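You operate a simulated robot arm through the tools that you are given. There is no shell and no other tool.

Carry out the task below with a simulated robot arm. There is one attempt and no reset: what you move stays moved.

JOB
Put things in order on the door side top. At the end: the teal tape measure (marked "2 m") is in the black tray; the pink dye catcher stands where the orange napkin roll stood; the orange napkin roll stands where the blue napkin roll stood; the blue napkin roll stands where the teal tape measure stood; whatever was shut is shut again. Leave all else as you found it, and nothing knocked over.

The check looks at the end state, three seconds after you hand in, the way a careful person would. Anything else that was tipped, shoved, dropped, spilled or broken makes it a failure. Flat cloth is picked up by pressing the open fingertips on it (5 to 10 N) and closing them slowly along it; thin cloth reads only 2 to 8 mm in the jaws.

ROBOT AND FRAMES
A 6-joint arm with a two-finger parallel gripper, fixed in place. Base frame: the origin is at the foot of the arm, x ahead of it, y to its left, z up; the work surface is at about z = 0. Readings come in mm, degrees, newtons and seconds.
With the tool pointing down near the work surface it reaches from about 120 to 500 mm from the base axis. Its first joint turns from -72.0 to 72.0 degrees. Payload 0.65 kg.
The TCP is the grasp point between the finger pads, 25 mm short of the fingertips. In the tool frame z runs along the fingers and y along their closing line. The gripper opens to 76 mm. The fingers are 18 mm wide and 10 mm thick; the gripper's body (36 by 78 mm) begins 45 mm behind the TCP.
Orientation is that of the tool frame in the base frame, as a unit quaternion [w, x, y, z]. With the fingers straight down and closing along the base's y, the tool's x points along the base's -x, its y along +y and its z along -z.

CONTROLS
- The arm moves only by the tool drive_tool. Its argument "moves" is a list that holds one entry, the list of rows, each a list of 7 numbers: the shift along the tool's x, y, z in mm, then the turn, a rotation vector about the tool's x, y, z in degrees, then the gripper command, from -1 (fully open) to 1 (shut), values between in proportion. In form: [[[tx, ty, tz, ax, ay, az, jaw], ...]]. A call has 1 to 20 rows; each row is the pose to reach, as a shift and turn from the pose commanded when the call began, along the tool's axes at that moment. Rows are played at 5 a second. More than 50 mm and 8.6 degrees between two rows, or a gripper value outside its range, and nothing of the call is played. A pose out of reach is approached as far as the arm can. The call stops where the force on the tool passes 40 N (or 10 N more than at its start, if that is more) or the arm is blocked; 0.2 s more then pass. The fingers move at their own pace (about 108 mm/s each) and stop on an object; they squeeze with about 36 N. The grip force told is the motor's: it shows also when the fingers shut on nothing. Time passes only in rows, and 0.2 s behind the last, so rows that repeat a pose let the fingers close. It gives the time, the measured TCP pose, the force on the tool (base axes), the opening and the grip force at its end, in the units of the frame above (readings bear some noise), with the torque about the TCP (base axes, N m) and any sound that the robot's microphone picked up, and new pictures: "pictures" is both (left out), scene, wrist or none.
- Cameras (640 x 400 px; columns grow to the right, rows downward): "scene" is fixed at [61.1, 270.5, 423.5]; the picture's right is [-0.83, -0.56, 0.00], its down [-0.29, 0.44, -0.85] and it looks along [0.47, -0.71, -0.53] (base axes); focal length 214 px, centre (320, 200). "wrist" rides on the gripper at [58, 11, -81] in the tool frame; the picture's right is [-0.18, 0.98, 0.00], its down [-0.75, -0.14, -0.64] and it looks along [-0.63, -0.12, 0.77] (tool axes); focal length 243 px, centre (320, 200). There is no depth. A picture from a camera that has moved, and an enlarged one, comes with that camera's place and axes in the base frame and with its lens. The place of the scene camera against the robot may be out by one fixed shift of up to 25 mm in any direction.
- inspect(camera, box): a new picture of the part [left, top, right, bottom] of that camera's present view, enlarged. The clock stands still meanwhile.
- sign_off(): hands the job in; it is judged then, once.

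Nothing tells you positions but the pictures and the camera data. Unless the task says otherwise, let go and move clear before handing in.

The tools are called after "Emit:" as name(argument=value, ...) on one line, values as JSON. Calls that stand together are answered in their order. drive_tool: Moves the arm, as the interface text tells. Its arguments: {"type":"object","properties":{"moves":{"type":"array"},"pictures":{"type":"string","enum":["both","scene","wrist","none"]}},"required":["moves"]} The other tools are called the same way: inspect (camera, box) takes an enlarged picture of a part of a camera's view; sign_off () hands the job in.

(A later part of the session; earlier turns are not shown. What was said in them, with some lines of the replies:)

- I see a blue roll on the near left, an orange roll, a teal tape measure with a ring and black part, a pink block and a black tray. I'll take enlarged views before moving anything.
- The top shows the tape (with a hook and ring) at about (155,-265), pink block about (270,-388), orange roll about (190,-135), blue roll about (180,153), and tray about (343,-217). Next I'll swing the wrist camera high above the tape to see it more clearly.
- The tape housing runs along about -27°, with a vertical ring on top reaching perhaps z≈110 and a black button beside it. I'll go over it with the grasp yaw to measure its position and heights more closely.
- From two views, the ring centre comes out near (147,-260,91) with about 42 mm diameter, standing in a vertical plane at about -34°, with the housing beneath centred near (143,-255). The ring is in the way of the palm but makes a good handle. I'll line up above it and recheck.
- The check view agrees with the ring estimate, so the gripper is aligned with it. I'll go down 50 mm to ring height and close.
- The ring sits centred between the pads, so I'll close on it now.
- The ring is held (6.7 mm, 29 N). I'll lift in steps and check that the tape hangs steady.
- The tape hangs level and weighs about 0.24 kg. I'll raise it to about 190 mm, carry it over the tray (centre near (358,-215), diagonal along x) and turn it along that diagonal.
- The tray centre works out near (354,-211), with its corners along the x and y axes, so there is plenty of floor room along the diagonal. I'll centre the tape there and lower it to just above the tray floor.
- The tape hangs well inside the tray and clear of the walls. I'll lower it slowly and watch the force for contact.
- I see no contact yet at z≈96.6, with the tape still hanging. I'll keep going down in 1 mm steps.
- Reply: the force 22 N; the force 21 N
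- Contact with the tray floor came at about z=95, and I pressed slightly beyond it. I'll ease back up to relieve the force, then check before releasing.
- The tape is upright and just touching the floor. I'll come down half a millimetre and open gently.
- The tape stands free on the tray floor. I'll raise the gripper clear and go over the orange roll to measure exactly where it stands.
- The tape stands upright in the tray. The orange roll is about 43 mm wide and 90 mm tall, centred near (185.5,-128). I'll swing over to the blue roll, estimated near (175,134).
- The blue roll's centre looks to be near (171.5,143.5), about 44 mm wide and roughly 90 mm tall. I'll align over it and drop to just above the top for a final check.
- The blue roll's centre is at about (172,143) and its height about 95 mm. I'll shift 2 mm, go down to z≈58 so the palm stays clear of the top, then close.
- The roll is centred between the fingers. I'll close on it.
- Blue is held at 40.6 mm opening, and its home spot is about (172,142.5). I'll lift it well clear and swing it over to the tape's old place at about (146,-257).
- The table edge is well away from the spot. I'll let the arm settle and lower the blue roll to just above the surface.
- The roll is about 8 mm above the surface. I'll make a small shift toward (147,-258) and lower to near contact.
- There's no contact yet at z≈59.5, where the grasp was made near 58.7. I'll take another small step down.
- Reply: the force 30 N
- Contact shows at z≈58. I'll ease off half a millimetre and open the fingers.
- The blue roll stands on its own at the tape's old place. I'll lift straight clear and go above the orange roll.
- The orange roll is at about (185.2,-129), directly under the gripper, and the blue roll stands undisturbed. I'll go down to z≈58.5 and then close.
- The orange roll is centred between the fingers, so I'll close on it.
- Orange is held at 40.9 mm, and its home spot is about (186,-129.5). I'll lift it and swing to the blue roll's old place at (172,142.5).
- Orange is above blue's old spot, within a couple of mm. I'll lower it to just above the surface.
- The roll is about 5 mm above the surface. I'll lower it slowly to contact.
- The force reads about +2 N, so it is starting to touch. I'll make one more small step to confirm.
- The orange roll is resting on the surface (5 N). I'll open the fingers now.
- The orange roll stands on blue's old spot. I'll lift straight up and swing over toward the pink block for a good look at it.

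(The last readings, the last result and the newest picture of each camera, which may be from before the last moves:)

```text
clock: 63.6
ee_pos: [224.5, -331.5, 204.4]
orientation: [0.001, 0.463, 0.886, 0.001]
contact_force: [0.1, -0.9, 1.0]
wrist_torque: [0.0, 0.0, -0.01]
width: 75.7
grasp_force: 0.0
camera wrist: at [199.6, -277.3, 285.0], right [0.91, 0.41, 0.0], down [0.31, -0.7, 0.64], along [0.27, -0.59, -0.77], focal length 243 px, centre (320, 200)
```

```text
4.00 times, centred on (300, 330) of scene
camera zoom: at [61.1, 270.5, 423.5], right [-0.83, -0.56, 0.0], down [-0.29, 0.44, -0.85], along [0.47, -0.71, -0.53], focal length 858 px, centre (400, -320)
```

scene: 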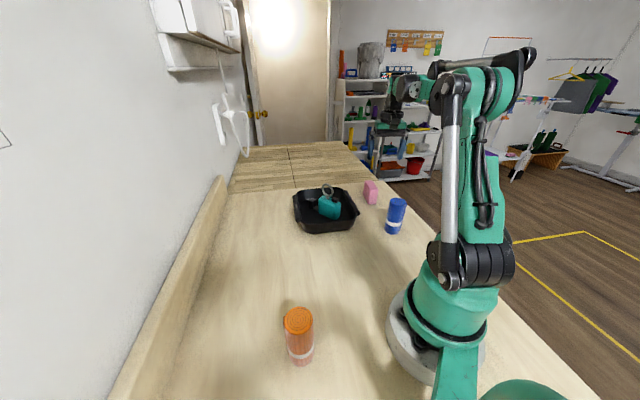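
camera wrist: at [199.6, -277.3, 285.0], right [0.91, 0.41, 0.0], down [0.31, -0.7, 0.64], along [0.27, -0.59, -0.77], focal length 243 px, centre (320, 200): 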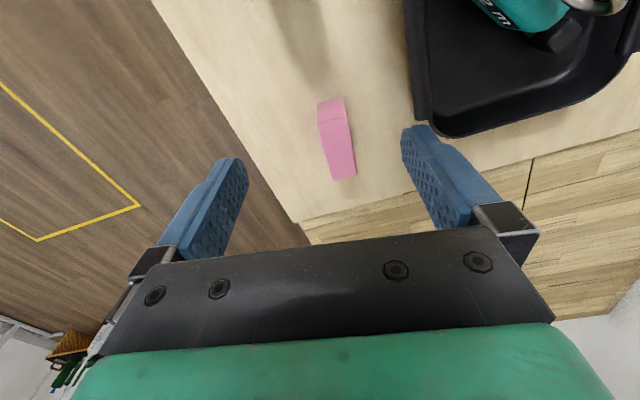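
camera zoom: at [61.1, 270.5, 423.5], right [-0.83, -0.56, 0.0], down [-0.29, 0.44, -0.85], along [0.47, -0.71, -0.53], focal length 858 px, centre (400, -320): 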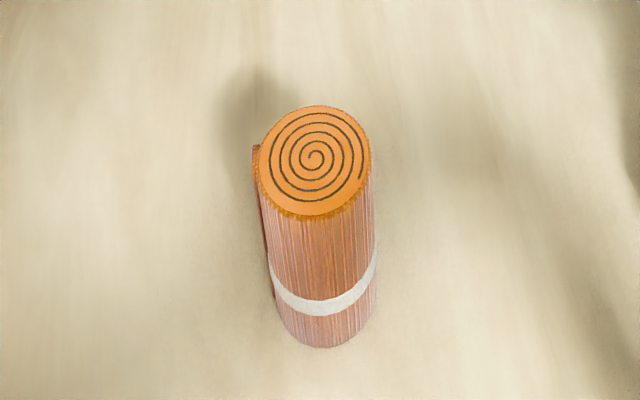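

The orange roll matches where the blue stood, blue and the tape (marked "2 m") are fine. The pink block is about 68×28×57 mm, centred near (270.6,-383.5), with its long side at -51°. I'll align over it, closing across the 28 mm side, and check.

Emit:
drive_tool(moves=[[[-14, 1.6, 10, 0, 0, -1, -1], [-28, 3.3, 25, 0, 0, -2, -1], [-42, 5, 40, 0, 0, -3, -1], [-56, 6.5, 55, 0, 0, -3.7, -1], [-68.9, 8.1, 70, 0, 0, -3.7, -1], [-68.9, 8.1, 84, 0, 0, -3.7, -1], [-68.9, 8.1, 84, 0, 0, -3.7, -1]]])

Emit:
inspect(camera="wrist", box=[160, 0, 480, 200])

Emit:
inspect(camera="scene", box=[310, 140, 430, 220])

```text
clock: 65.2
ee_pos: [271.3, -382.7, 121.0]
orientation: [0.0, 0.433, 0.901, 0.001]
contact_force: [0.7, -0.8, 0.2]
wrist_torque: [0.02, 0.0, -0.01]
width: 76.0
grasp_force: 0.1
camera wrist: at [242.9, -330.1, 203.1], right [0.88, 0.47, 0.0], down [0.36, -0.68, 0.64], along [0.3, -0.57, -0.77], focal length 243 px, centre (320, 200)
```

scene: 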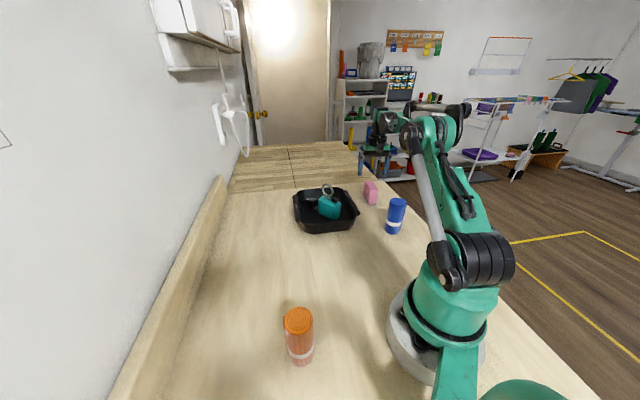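
wrist: 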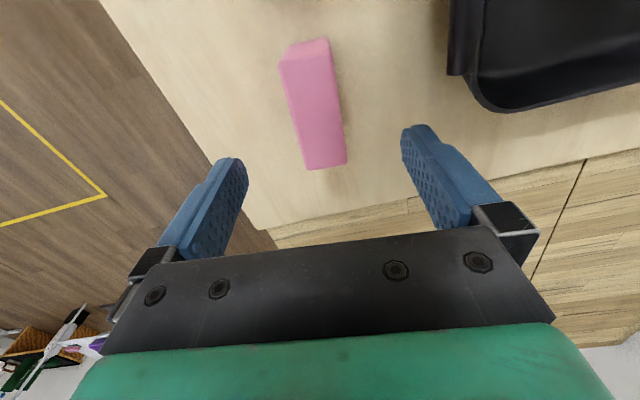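

```text
2.00 times, centred on (320, 100) of wrist
camera zoom: at [242.9, -330.1, 203.1], right [0.88, 0.47, 0.0], down [0.36, -0.68, 0.64], along [0.3, -0.57, -0.77], focal length 485 px, centre (320, 400)
```

zoom: 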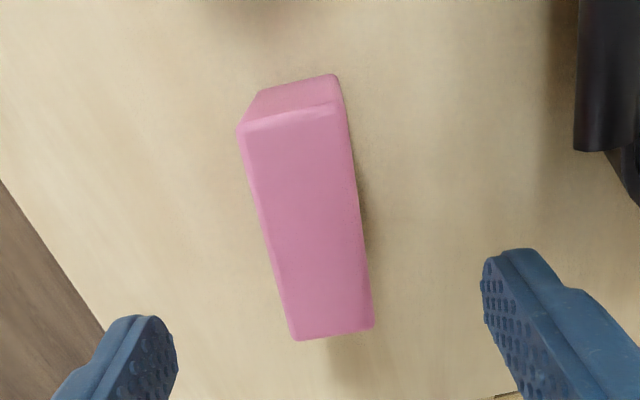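

```text
5.00 times, centred on (370, 180) of scene
camera zoom: at [61.1, 270.5, 423.5], right [-0.83, -0.56, 0.0], down [-0.29, 0.44, -0.85], along [0.47, -0.71, -0.53], focal length 1072 px, centre (70, 300)
```

zoom: 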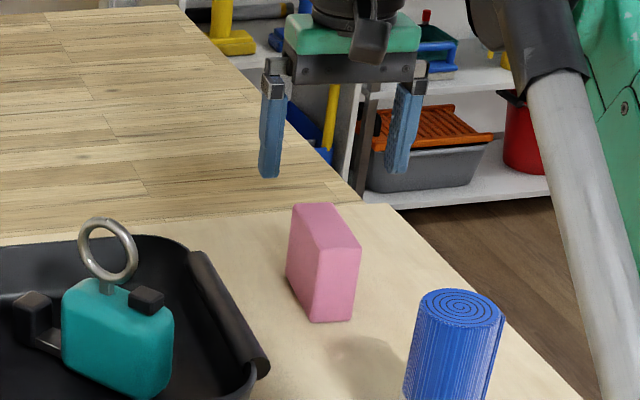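

The pink block's centre refines to (268.5,-382.5) with the closing axis aligned. I'll shift 2 mm, go down to z≈37, and check before closing.

Emit:
drive_tool(moves=[[[1, -1.7, 12, 0, 0, 0, -1], [1, -1.7, 27, 0, 0, 0, -1], [1, -1.7, 42, 0, 0, 0, -1], [1, -1.7, 57, 0, 0, 0, -1], [1, -1.7, 70, 0, 0, 0, -1], [1, -1.7, 80, 0, 0, 0, -1], [1, -1.7, 84, 0, 0, 0, -1], [1, -1.7, 84, 0, 0, 0, -1]]])

Emit:
inspect(camera="wrist", box=[160, 50, 480, 250])

Emit:
inspect(camera="scene", box=[310, 140, 430, 220])

```text
clock: 67.0
ee_pos: [268.9, -381.9, 37.1]
orientation: [0.0, 0.433, 0.901, 0.001]
contact_force: [-0.4, -0.1, 0.0]
wrist_torque: [0.02, -0.04, 0.0]
width: 76.0
grasp_force: 0.1
camera wrist: at [240.9, -329.3, 118.3], right [0.88, 0.47, 0.0], down [0.36, -0.68, 0.64], along [0.3, -0.57, -0.77], focal length 243 px, centre (320, 200)
```

scene: 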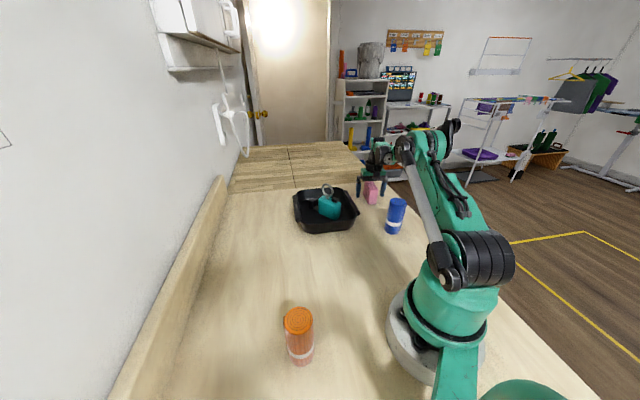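
wrist: 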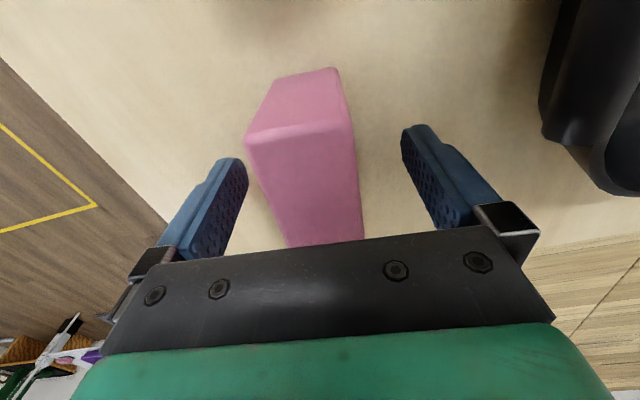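

```text
2.00 times, centred on (320, 150) of wrist
camera zoom: at [240.9, -329.3, 118.3], right [0.88, 0.47, 0.0], down [0.36, -0.68, 0.64], along [0.3, -0.57, -0.77], focal length 485 px, centre (320, 300)
```

zoom: 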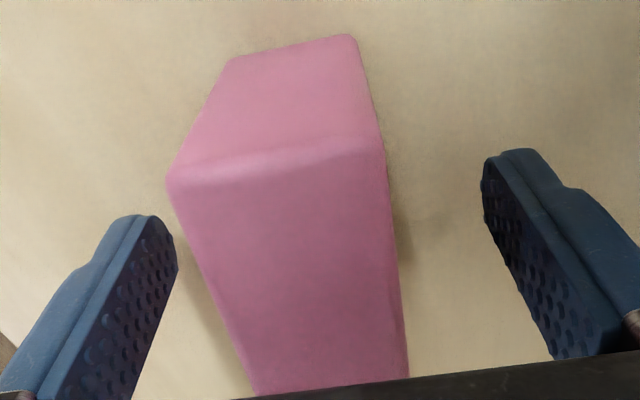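

```text
5.00 times, centred on (370, 180) of scene
camera zoom: at [61.1, 270.5, 423.5], right [-0.83, -0.56, 0.0], down [-0.29, 0.44, -0.85], along [0.47, -0.71, -0.53], focal length 1072 px, centre (70, 300)
```

zoom: 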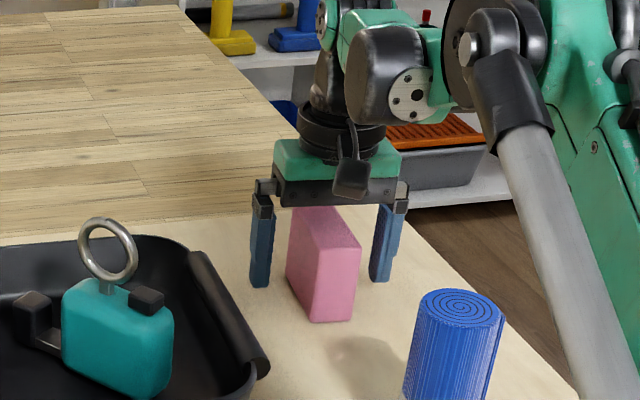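

The block sits centred and aligned between the fingers. I'll close on it.

Emit:
drive_tool(moves=[[[0, 0, 0, 0, 0, 0, -0.4], [0, 0, 0, 0, 0, 0, 0], [0, 0, 0, 0, 0, 0, 0.3], [0, 0, 0, 0, 0, 0, 0.6], [0, 0, 0, 0, 0, 0, 1], [0, 0, 0, 0, 0, 0, 1]]])

Emit:
inspect(camera="scene", box=[310, 140, 430, 220])

```text
clock: 68.4
ee_pos: [268.3, -383.1, 36.8]
orientation: [0.0, 0.432, 0.902, 0.001]
contact_force: [-0.8, 0.3, 0.4]
wrist_torque: [-0.02, 0.0, 0.04]
width: 28.9
grasp_force: 35.6
camera wrist: at [240.9, -329.3, 118.4], right [0.88, 0.47, 0.0], down [0.36, -0.68, 0.64], along [0.3, -0.57, -0.77], focal length 243 px, centre (320, 200)
```

scene: 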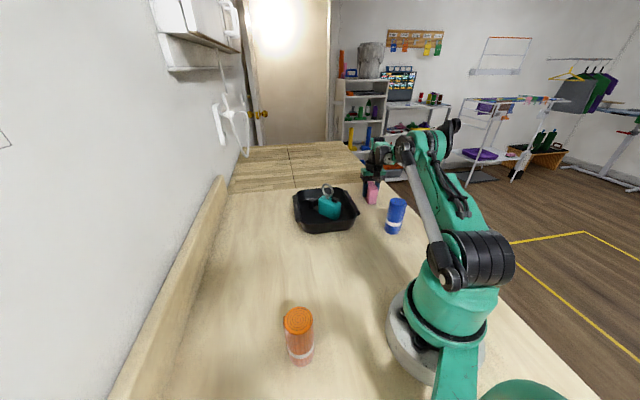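
wrist: 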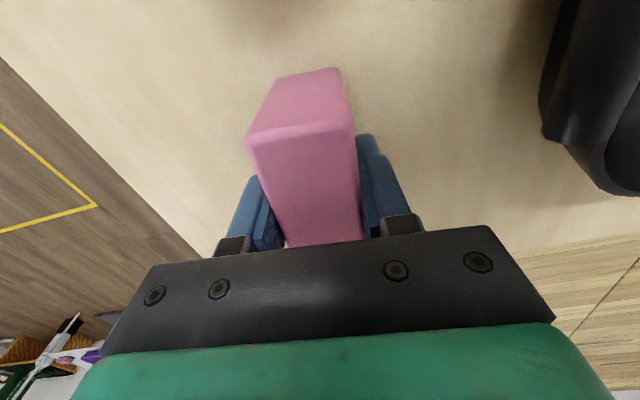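

```text
5.00 times, centred on (370, 180) of scene
camera zoom: at [61.1, 270.5, 423.5], right [-0.83, -0.56, 0.0], down [-0.29, 0.44, -0.85], along [0.47, -0.71, -0.53], focal length 1072 px, centre (70, 300)
```

zoom: 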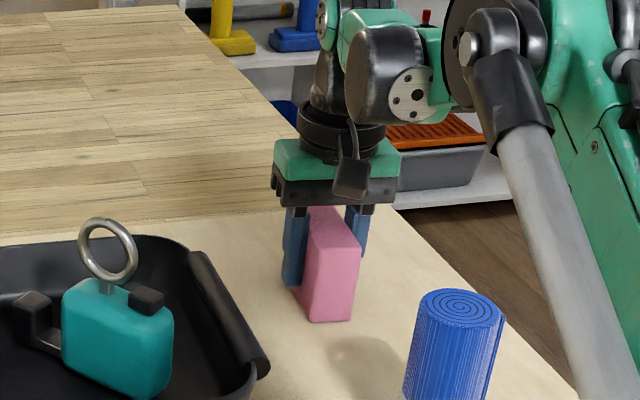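

The pink block is held at 28.9 mm. I'll lift it high and carry it over to the orange roll's old spot at (186,-129.5).

Emit:
drive_tool(moves=[[[0, 0, -8, 0, 0, 0, 1], [0, 0, -25, 0, 0, 0, 1], [0, 0, -50, 0, 0, 0, 1], [0, 0, -80, 0, 0, 0, 1], [0, 0, -112, 0, 0, 0, 1], [0, 0, -148, 0, 0, 0, 1], [19.1, 7.2, -148, 0, 0, -1.3, 1], [38.2, 14.4, -148, 0, 0, -2.5, 1], [57.3, 21.6, -148, 0, 0, -3.8, 1], [76.5, 28.8, -148, 0, 0, -5, 1], [95.6, 36, -148, 0, 0, -6.3, 1], [114.7, 43.2, -148, 0, 0, -7.6, 1], [133.8, 50.3, -148, 0, 0, -8.8, 1], [152.9, 57.5, -148, 0, 0, -10.1, 1], [172, 64.7, -148, 0, 0, -11.4, 1], [191.2, 71.9, -148, 0, 0, -12.6, 1], [210.3, 79.1, -148, 0, 0, -13.9, 1], [229.4, 86.3, -148, 0, 0, -15.1, 1], [248.5, 93.5, -148, 0, 0, -16.4, 1], [248.5, 93.5, -148, 0, 0, -16.4, 1]]])

Emit:
inspect(camera="scene", box=[280, 140, 440, 260])

```text
clock: 72.6
ee_pos: [188.4, -130.7, 186.0]
orientation: [0.001, 0.3, 0.954, -0.001]
contact_force: [-0.1, -0.3, -0.2]
wrist_torque: [0.01, -0.01, -0.03]
width: 28.9
grasp_force: 36.3
camera wrist: at [146.5, -88.5, 267.6], right [0.71, 0.7, 0.0], down [0.54, -0.55, 0.64], along [0.45, -0.46, -0.77], focal length 243 px, centre (320, 200)
```

scene: 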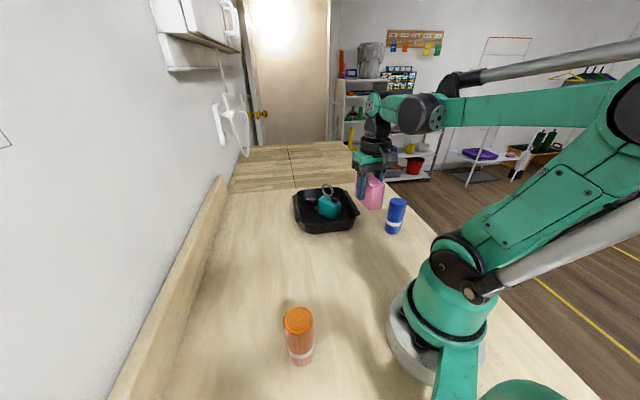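
wrist: 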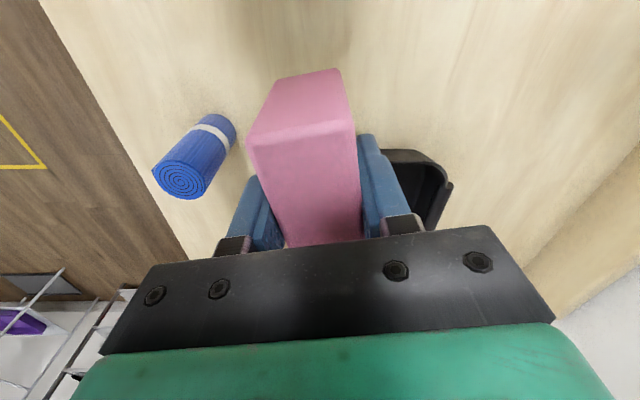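

```text
3.33 times, centred on (360, 200) of scene
camera zoom: at [61.1, 270.5, 423.5], right [-0.83, -0.56, 0.0], down [-0.29, 0.44, -0.85], along [0.47, -0.71, -0.53], focal length 715 px, centre (187, 200)
```

zoom: 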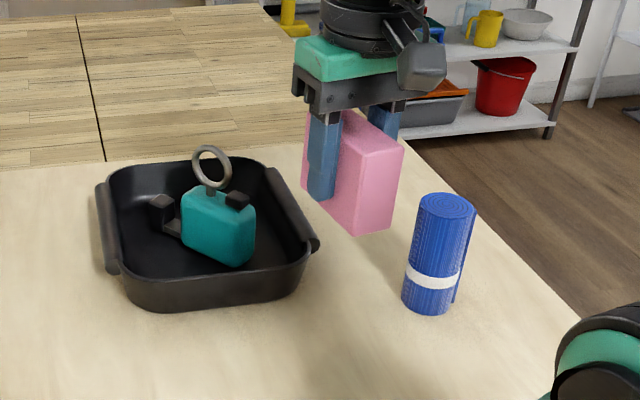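

The block is above the spot. I'll nudge it 2.5 mm and lower to just above the surface.

Emit:
drive_tool(moves=[[[2.5, 0, 20, 0, 0, 0, 1], [2.5, 0, 45, 0, 0, 0, 1], [2.5, 0, 70, 0, 0, 0, 1], [2.5, 0, 95, 0, 0, 0, 1], [2.5, 0, 118, 0, 0, 0, 1], [2.5, 0, 134, 0, 0, 0, 1], [2.5, 0, 144, 0, 0, 0, 1], [2.5, 0, 144, 0, 0, 0, 1]]])

Emit:
inspect(camera="scene", box=[280, 160, 440, 260])

```text
clock: 74.4
ee_pos: [184.6, -128.8, 41.3]
orientation: [0.001, 0.299, 0.954, 0.001]
contact_force: [-0.3, -0.9, -0.3]
wrist_torque: [-0.03, -0.01, 0.0]
width: 29.0
grasp_force: 36.1
camera wrist: at [143.1, -85.4, 122.4], right [0.71, 0.7, 0.0], down [0.54, -0.55, 0.64], along [0.45, -0.46, -0.77], focal length 243 px, centre (320, 200)
```

scene: 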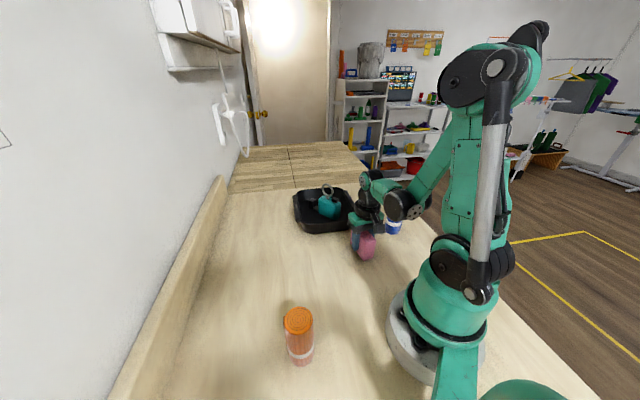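
wrist: 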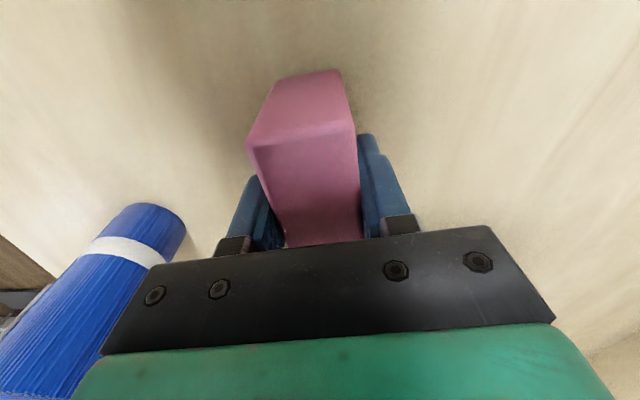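

```text
4.00 times, centred on (360, 210) of scene
camera zoom: at [61.1, 270.5, 423.5], right [-0.83, -0.56, 0.0], down [-0.29, 0.44, -0.85], along [0.47, -0.71, -0.53], focal length 858 px, centre (160, 160)
```

zoom: 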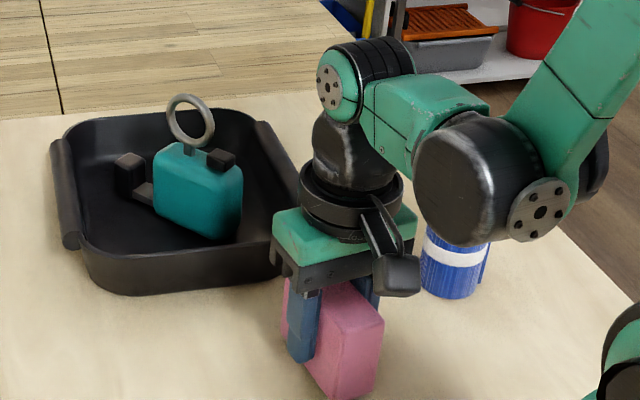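

The block is about 4 mm above the surface. I'll correct by 1.5 mm and lower to contact.

Emit:
drive_tool(moves=[[[-0.8, -0.5, 1, 0, 0, 0, 1], [-1.6, -0.5, 2, 0, 0, 0, 1], [-1.6, -0.5, 3, 0, 0, 0, 1], [-1.6, -0.5, 3, 0, 0, 0, 1]]], pictures="none")

Emit:
drive_tool(moves=[[[0, 0, 0.5, 0, 0, 0, 1], [0, 0, 0.8, 0, 0, 0, 1], [0, 0, 0.8, 0, 0, 0, 1]]], pictures="none")

```text
clock: 75.4
ee_pos: [185.4, -128.7, 39.0]
orientation: [0.001, 0.3, 0.954, 0.001]
contact_force: [-0.2, -0.4, -0.5]
wrist_torque: [0.01, -0.01, 0.0]
width: 28.7
grasp_force: 36.0
```

```text
clock: 76.2
ee_pos: [184.9, -129.5, 37.9]
orientation: [0.001, 0.3, 0.954, 0.001]
contact_force: [-0.4, -0.4, 0.0]
wrist_torque: [0.02, -0.04, 0.0]
width: 28.9
grasp_force: 35.8
```

There's no clear contact yet at z≈37.9, so I'll go a bit lower.

Emit:
drive_tool(moves=[[[0, 0, 0.4, 0, 0, 0, 1], [0, 0, 0.7, 0, 0, 0, 1], [0, 0, 0.7, 0, 0, 0, 1]]], pictures="wrist")

```text
clock: 77.0
ee_pos: [185.8, -129.3, 37.5]
orientation: [0.002, 0.3, 0.954, 0.0]
contact_force: [0.1, 0.5, 0.1]
wrist_torque: [0.01, -0.02, 0.03]
width: 28.8
grasp_force: 36.2
camera wrist: at [144.1, -87.0, 119.0], right [0.71, 0.7, 0.0], down [0.54, -0.55, 0.64], along [0.45, -0.46, -0.77], focal length 243 px, centre (320, 200)
```

wrist: 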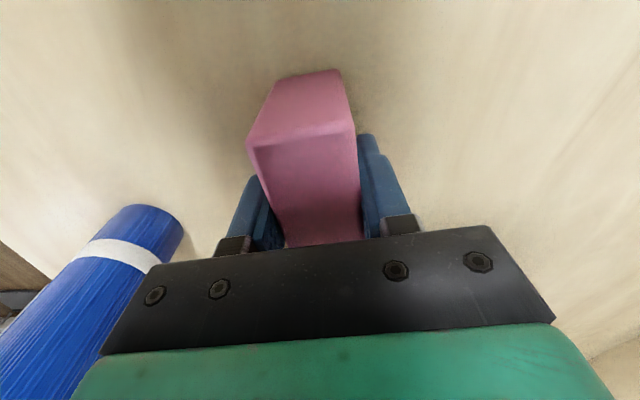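

By the camera height it is about 0.6 mm above its resting height. I'll take another small step.

Emit:
drive_tool(moves=[[[0, 0, 0.4, 0, 0, 0, 1], [0, 0, 0.7, 0, 0, 0, 1], [0, 0, 0.7, 0, 0, 0, 1]]], pictures="none")

```text
clock: 77.8
ee_pos: [185.5, -129.9, 37.0]
orientation: [0.0, 0.299, 0.954, 0.001]
contact_force: [1.5, -0.9, -1.2]
wrist_torque: [-0.02, -0.02, 0.0]
width: 28.8
grasp_force: 35.9
```

Emit:
drive_tool(moves=[[[0, 0, 0.3, 0, 0, 0, 1], [0, 0, 0.5, 0, 0, 0, 1], [0, 0, 0.5, 0, 0, 0, 1]]], pictures="wrist")

```text
clock: 78.6
ee_pos: [186.3, -129.2, 36.7]
orientation: [0.001, 0.3, 0.954, 0.001]
contact_force: [-2.0, 0.0, 16.7]
wrist_torque: [-0.06, -0.04, 0.01]
width: 29.0
grasp_force: 35.6
camera wrist: at [144.7, -87.7, 117.9], right [0.71, 0.7, 0.0], down [0.54, -0.55, 0.64], along [0.45, -0.46, -0.77], focal length 243 px, centre (320, 200)
```

wrist: 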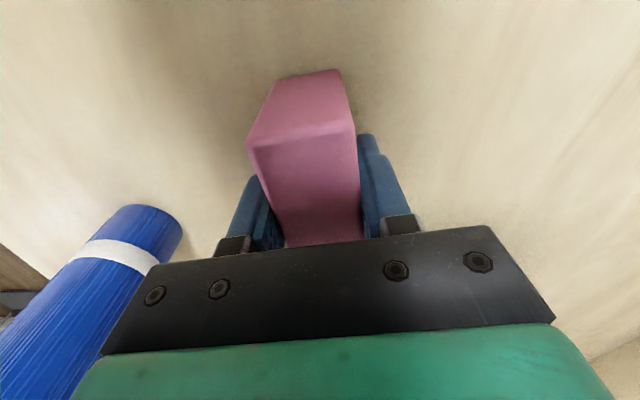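

Firm contact now (17 N), and the block is upright. I'll ease off slightly and open the fingers.

Emit:
drive_tool(moves=[[[0, 0, -0.3, 0, 0, 0, 1], [0, 0, -0.3, 0, 0, 0, 0.15], [0, 0, -0.3, 0, 0, 0, -0.1], [0, 0, -0.3, 0, 0, 0, -0.5], [0, 0, -0.3, 0, 0, 0, -1], [0, 0, -0.3, 0, 0, 0, -1]]])

Emit:
inspect(camera="wrist", box=[160, 50, 480, 250])

Emit:
inspect(camera="scene", box=[280, 160, 440, 280])

```text
clock: 80.0
ee_pos: [185.6, -128.7, 36.3]
orientation: [0.001, 0.3, 0.954, 0.001]
contact_force: [-1.0, 0.9, 0.1]
wrist_torque: [-0.04, 0.0, -0.03]
width: 75.8
grasp_force: 0.1
camera wrist: at [144.5, -87.3, 118.1], right [0.71, 0.7, 0.0], down [0.54, -0.55, 0.64], along [0.45, -0.46, -0.77], focal length 243 px, centre (320, 200)
```

scene: 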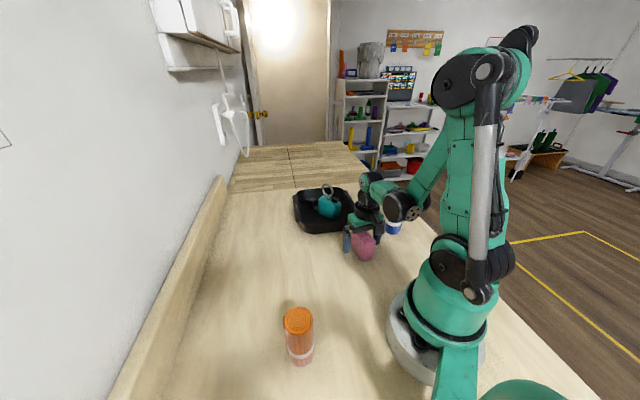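
wrist: 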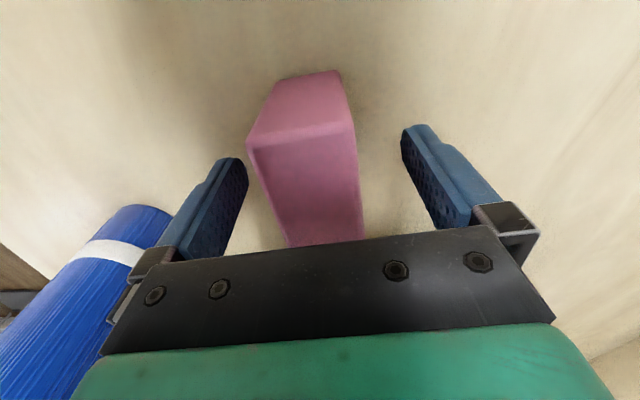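

```text
2.00 times, centred on (320, 150) of wrist
camera zoom: at [144.5, -87.3, 118.1], right [0.71, 0.7, 0.0], down [0.54, -0.55, 0.64], along [0.45, -0.46, -0.77], focal length 485 px, centre (320, 300)
```

zoom: 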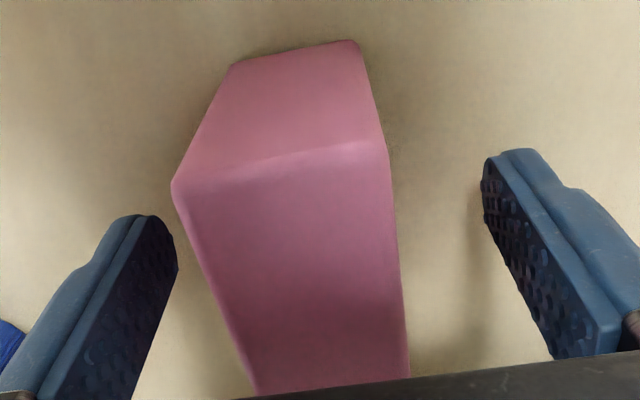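

```text
3.33 times, centred on (360, 220) of scene
camera zoom: at [61.1, 270.5, 423.5], right [-0.83, -0.56, 0.0], down [-0.29, 0.44, -0.85], along [0.47, -0.71, -0.53], focal length 715 px, centre (187, 133)
```

zoom: 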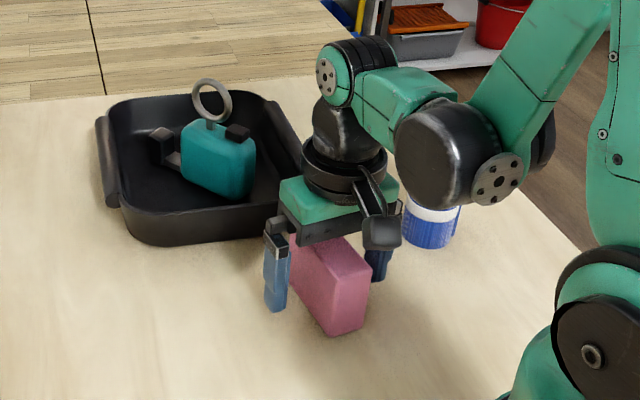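

The pink block stands free on orange's old spot. I'll lift straight up and move clear for a final survey.

Emit:
drive_tool(moves=[[[0, 0, -10, 0, 0, 0, -1], [0, 0, -25, 0, 0, 0, -1], [0, 0, -50, 0, 0, 0, -1], [0, 0, -80, 0, 0, 0, -1], [0, 0, -115, 0, 0, 0, -1], [0, 0, -150, 0, 0, 0, -1], [0, 0, -180, 0, 0, 0, -1], [0, 20, -200, 0, 0, -5, -1], [0, 45, -215, 0, 0, -12, -1], [0, 70, -225, 0, 0, -19, -1], [0, 90, -230, 0, 0, -25, -1], [0, 90, -230, 0, 0, -25, -1]]])

Emit:
inspect(camera="scene", box=[280, 160, 440, 260])

Emit:
inspect(camera="wrist", box=[0, 0, 480, 250])

```text
clock: 82.6
ee_pos: [238.8, -56.4, 267.7]
orientation: [0.001, 0.085, 0.996, 0.001]
contact_force: [0.6, -0.7, 0.1]
wrist_torque: [-0.01, 0.0, -0.01]
width: 75.9
grasp_force: 0.1
camera wrist: at [181.9, -35.3, 348.0], right [0.35, 0.94, 0.0], down [0.72, -0.27, 0.64], along [0.6, -0.22, -0.76], focal length 243 px, centre (320, 200)
```

scene: 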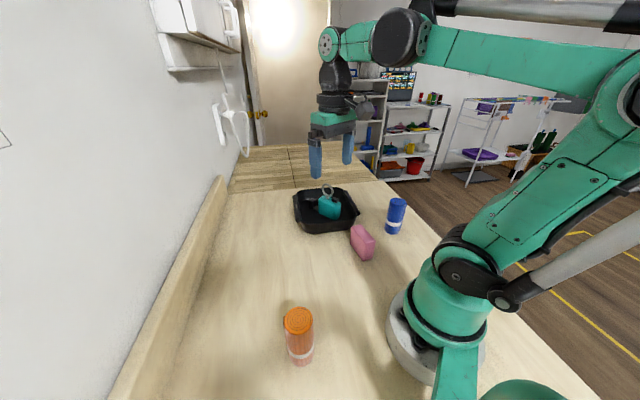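
wrist: 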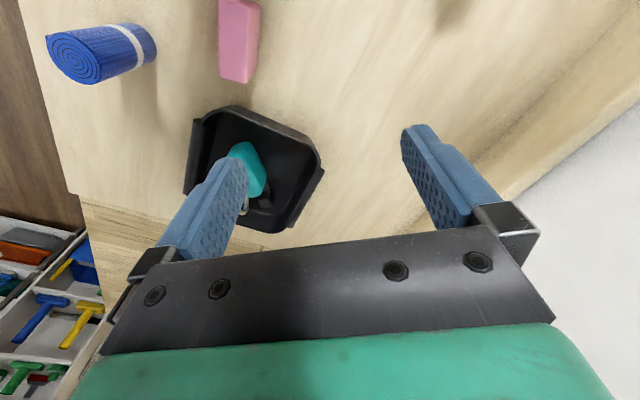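

```text
4.00 times, centred on (360, 210) of scene
camera zoom: at [61.1, 270.5, 423.5], right [-0.83, -0.56, 0.0], down [-0.29, 0.44, -0.85], along [0.47, -0.71, -0.53], focal length 858 px, centre (160, 160)
```

zoom: 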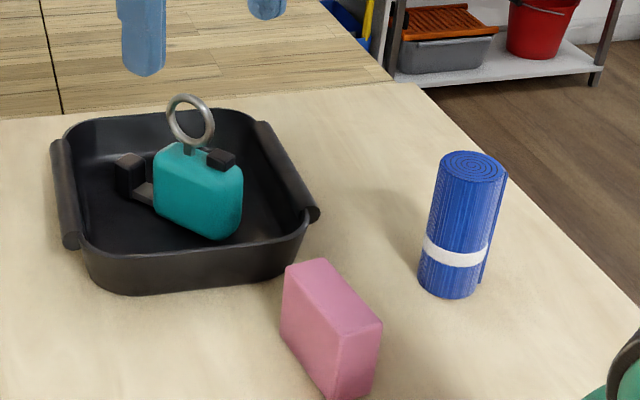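

```text
1.33 times, centred on (240, 125) of wrist
camera zoom: at [181.9, -35.3, 348.0], right [0.35, 0.94, 0.0], down [0.72, -0.27, 0.64], along [0.6, -0.22, -0.76], focal length 324 px, centre (427, 300)
```

zoom: 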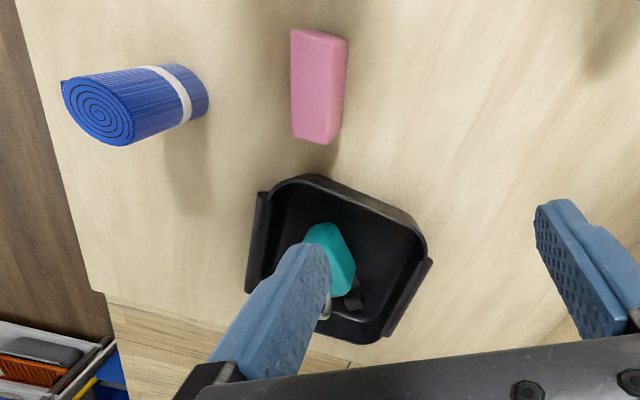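

All four items are where the job asks: the tape is upright in the tray, pink on orange's spot, orange on blue's spot, and blue on the tape's spot. The tray hasn't moved, nothing was opened, and the gripper is empty and clear, so I'm handing in.

Emit:
sign_off()

```text
The job is handed in.
```

All four moves on the door side top are done, and I've handed the job in. I haven't been told the result of the check. The last camera views before handing in showed:

- **Teal tape measure ("2 m"):** upright on the floor of the black tray, clear of its walls.
- **Pink dye catcher:** standing where the orange napkin roll stood. It is turned about 16° from how it stood before.
- **Orange napkin roll:** standing where the blue napkin roll stood. It lines up with the blue roll's original place in the fixed camera view.
- **Blue napkin roll:** standing where the tape measure stood. I aimed for the point under the tape's ring, a few millimetres from the middle of its case.

I opened nothing, so there was nothing to shut again. The tray looks unmoved, nothing was knocked over, and the gripper is empty and clear of everything.
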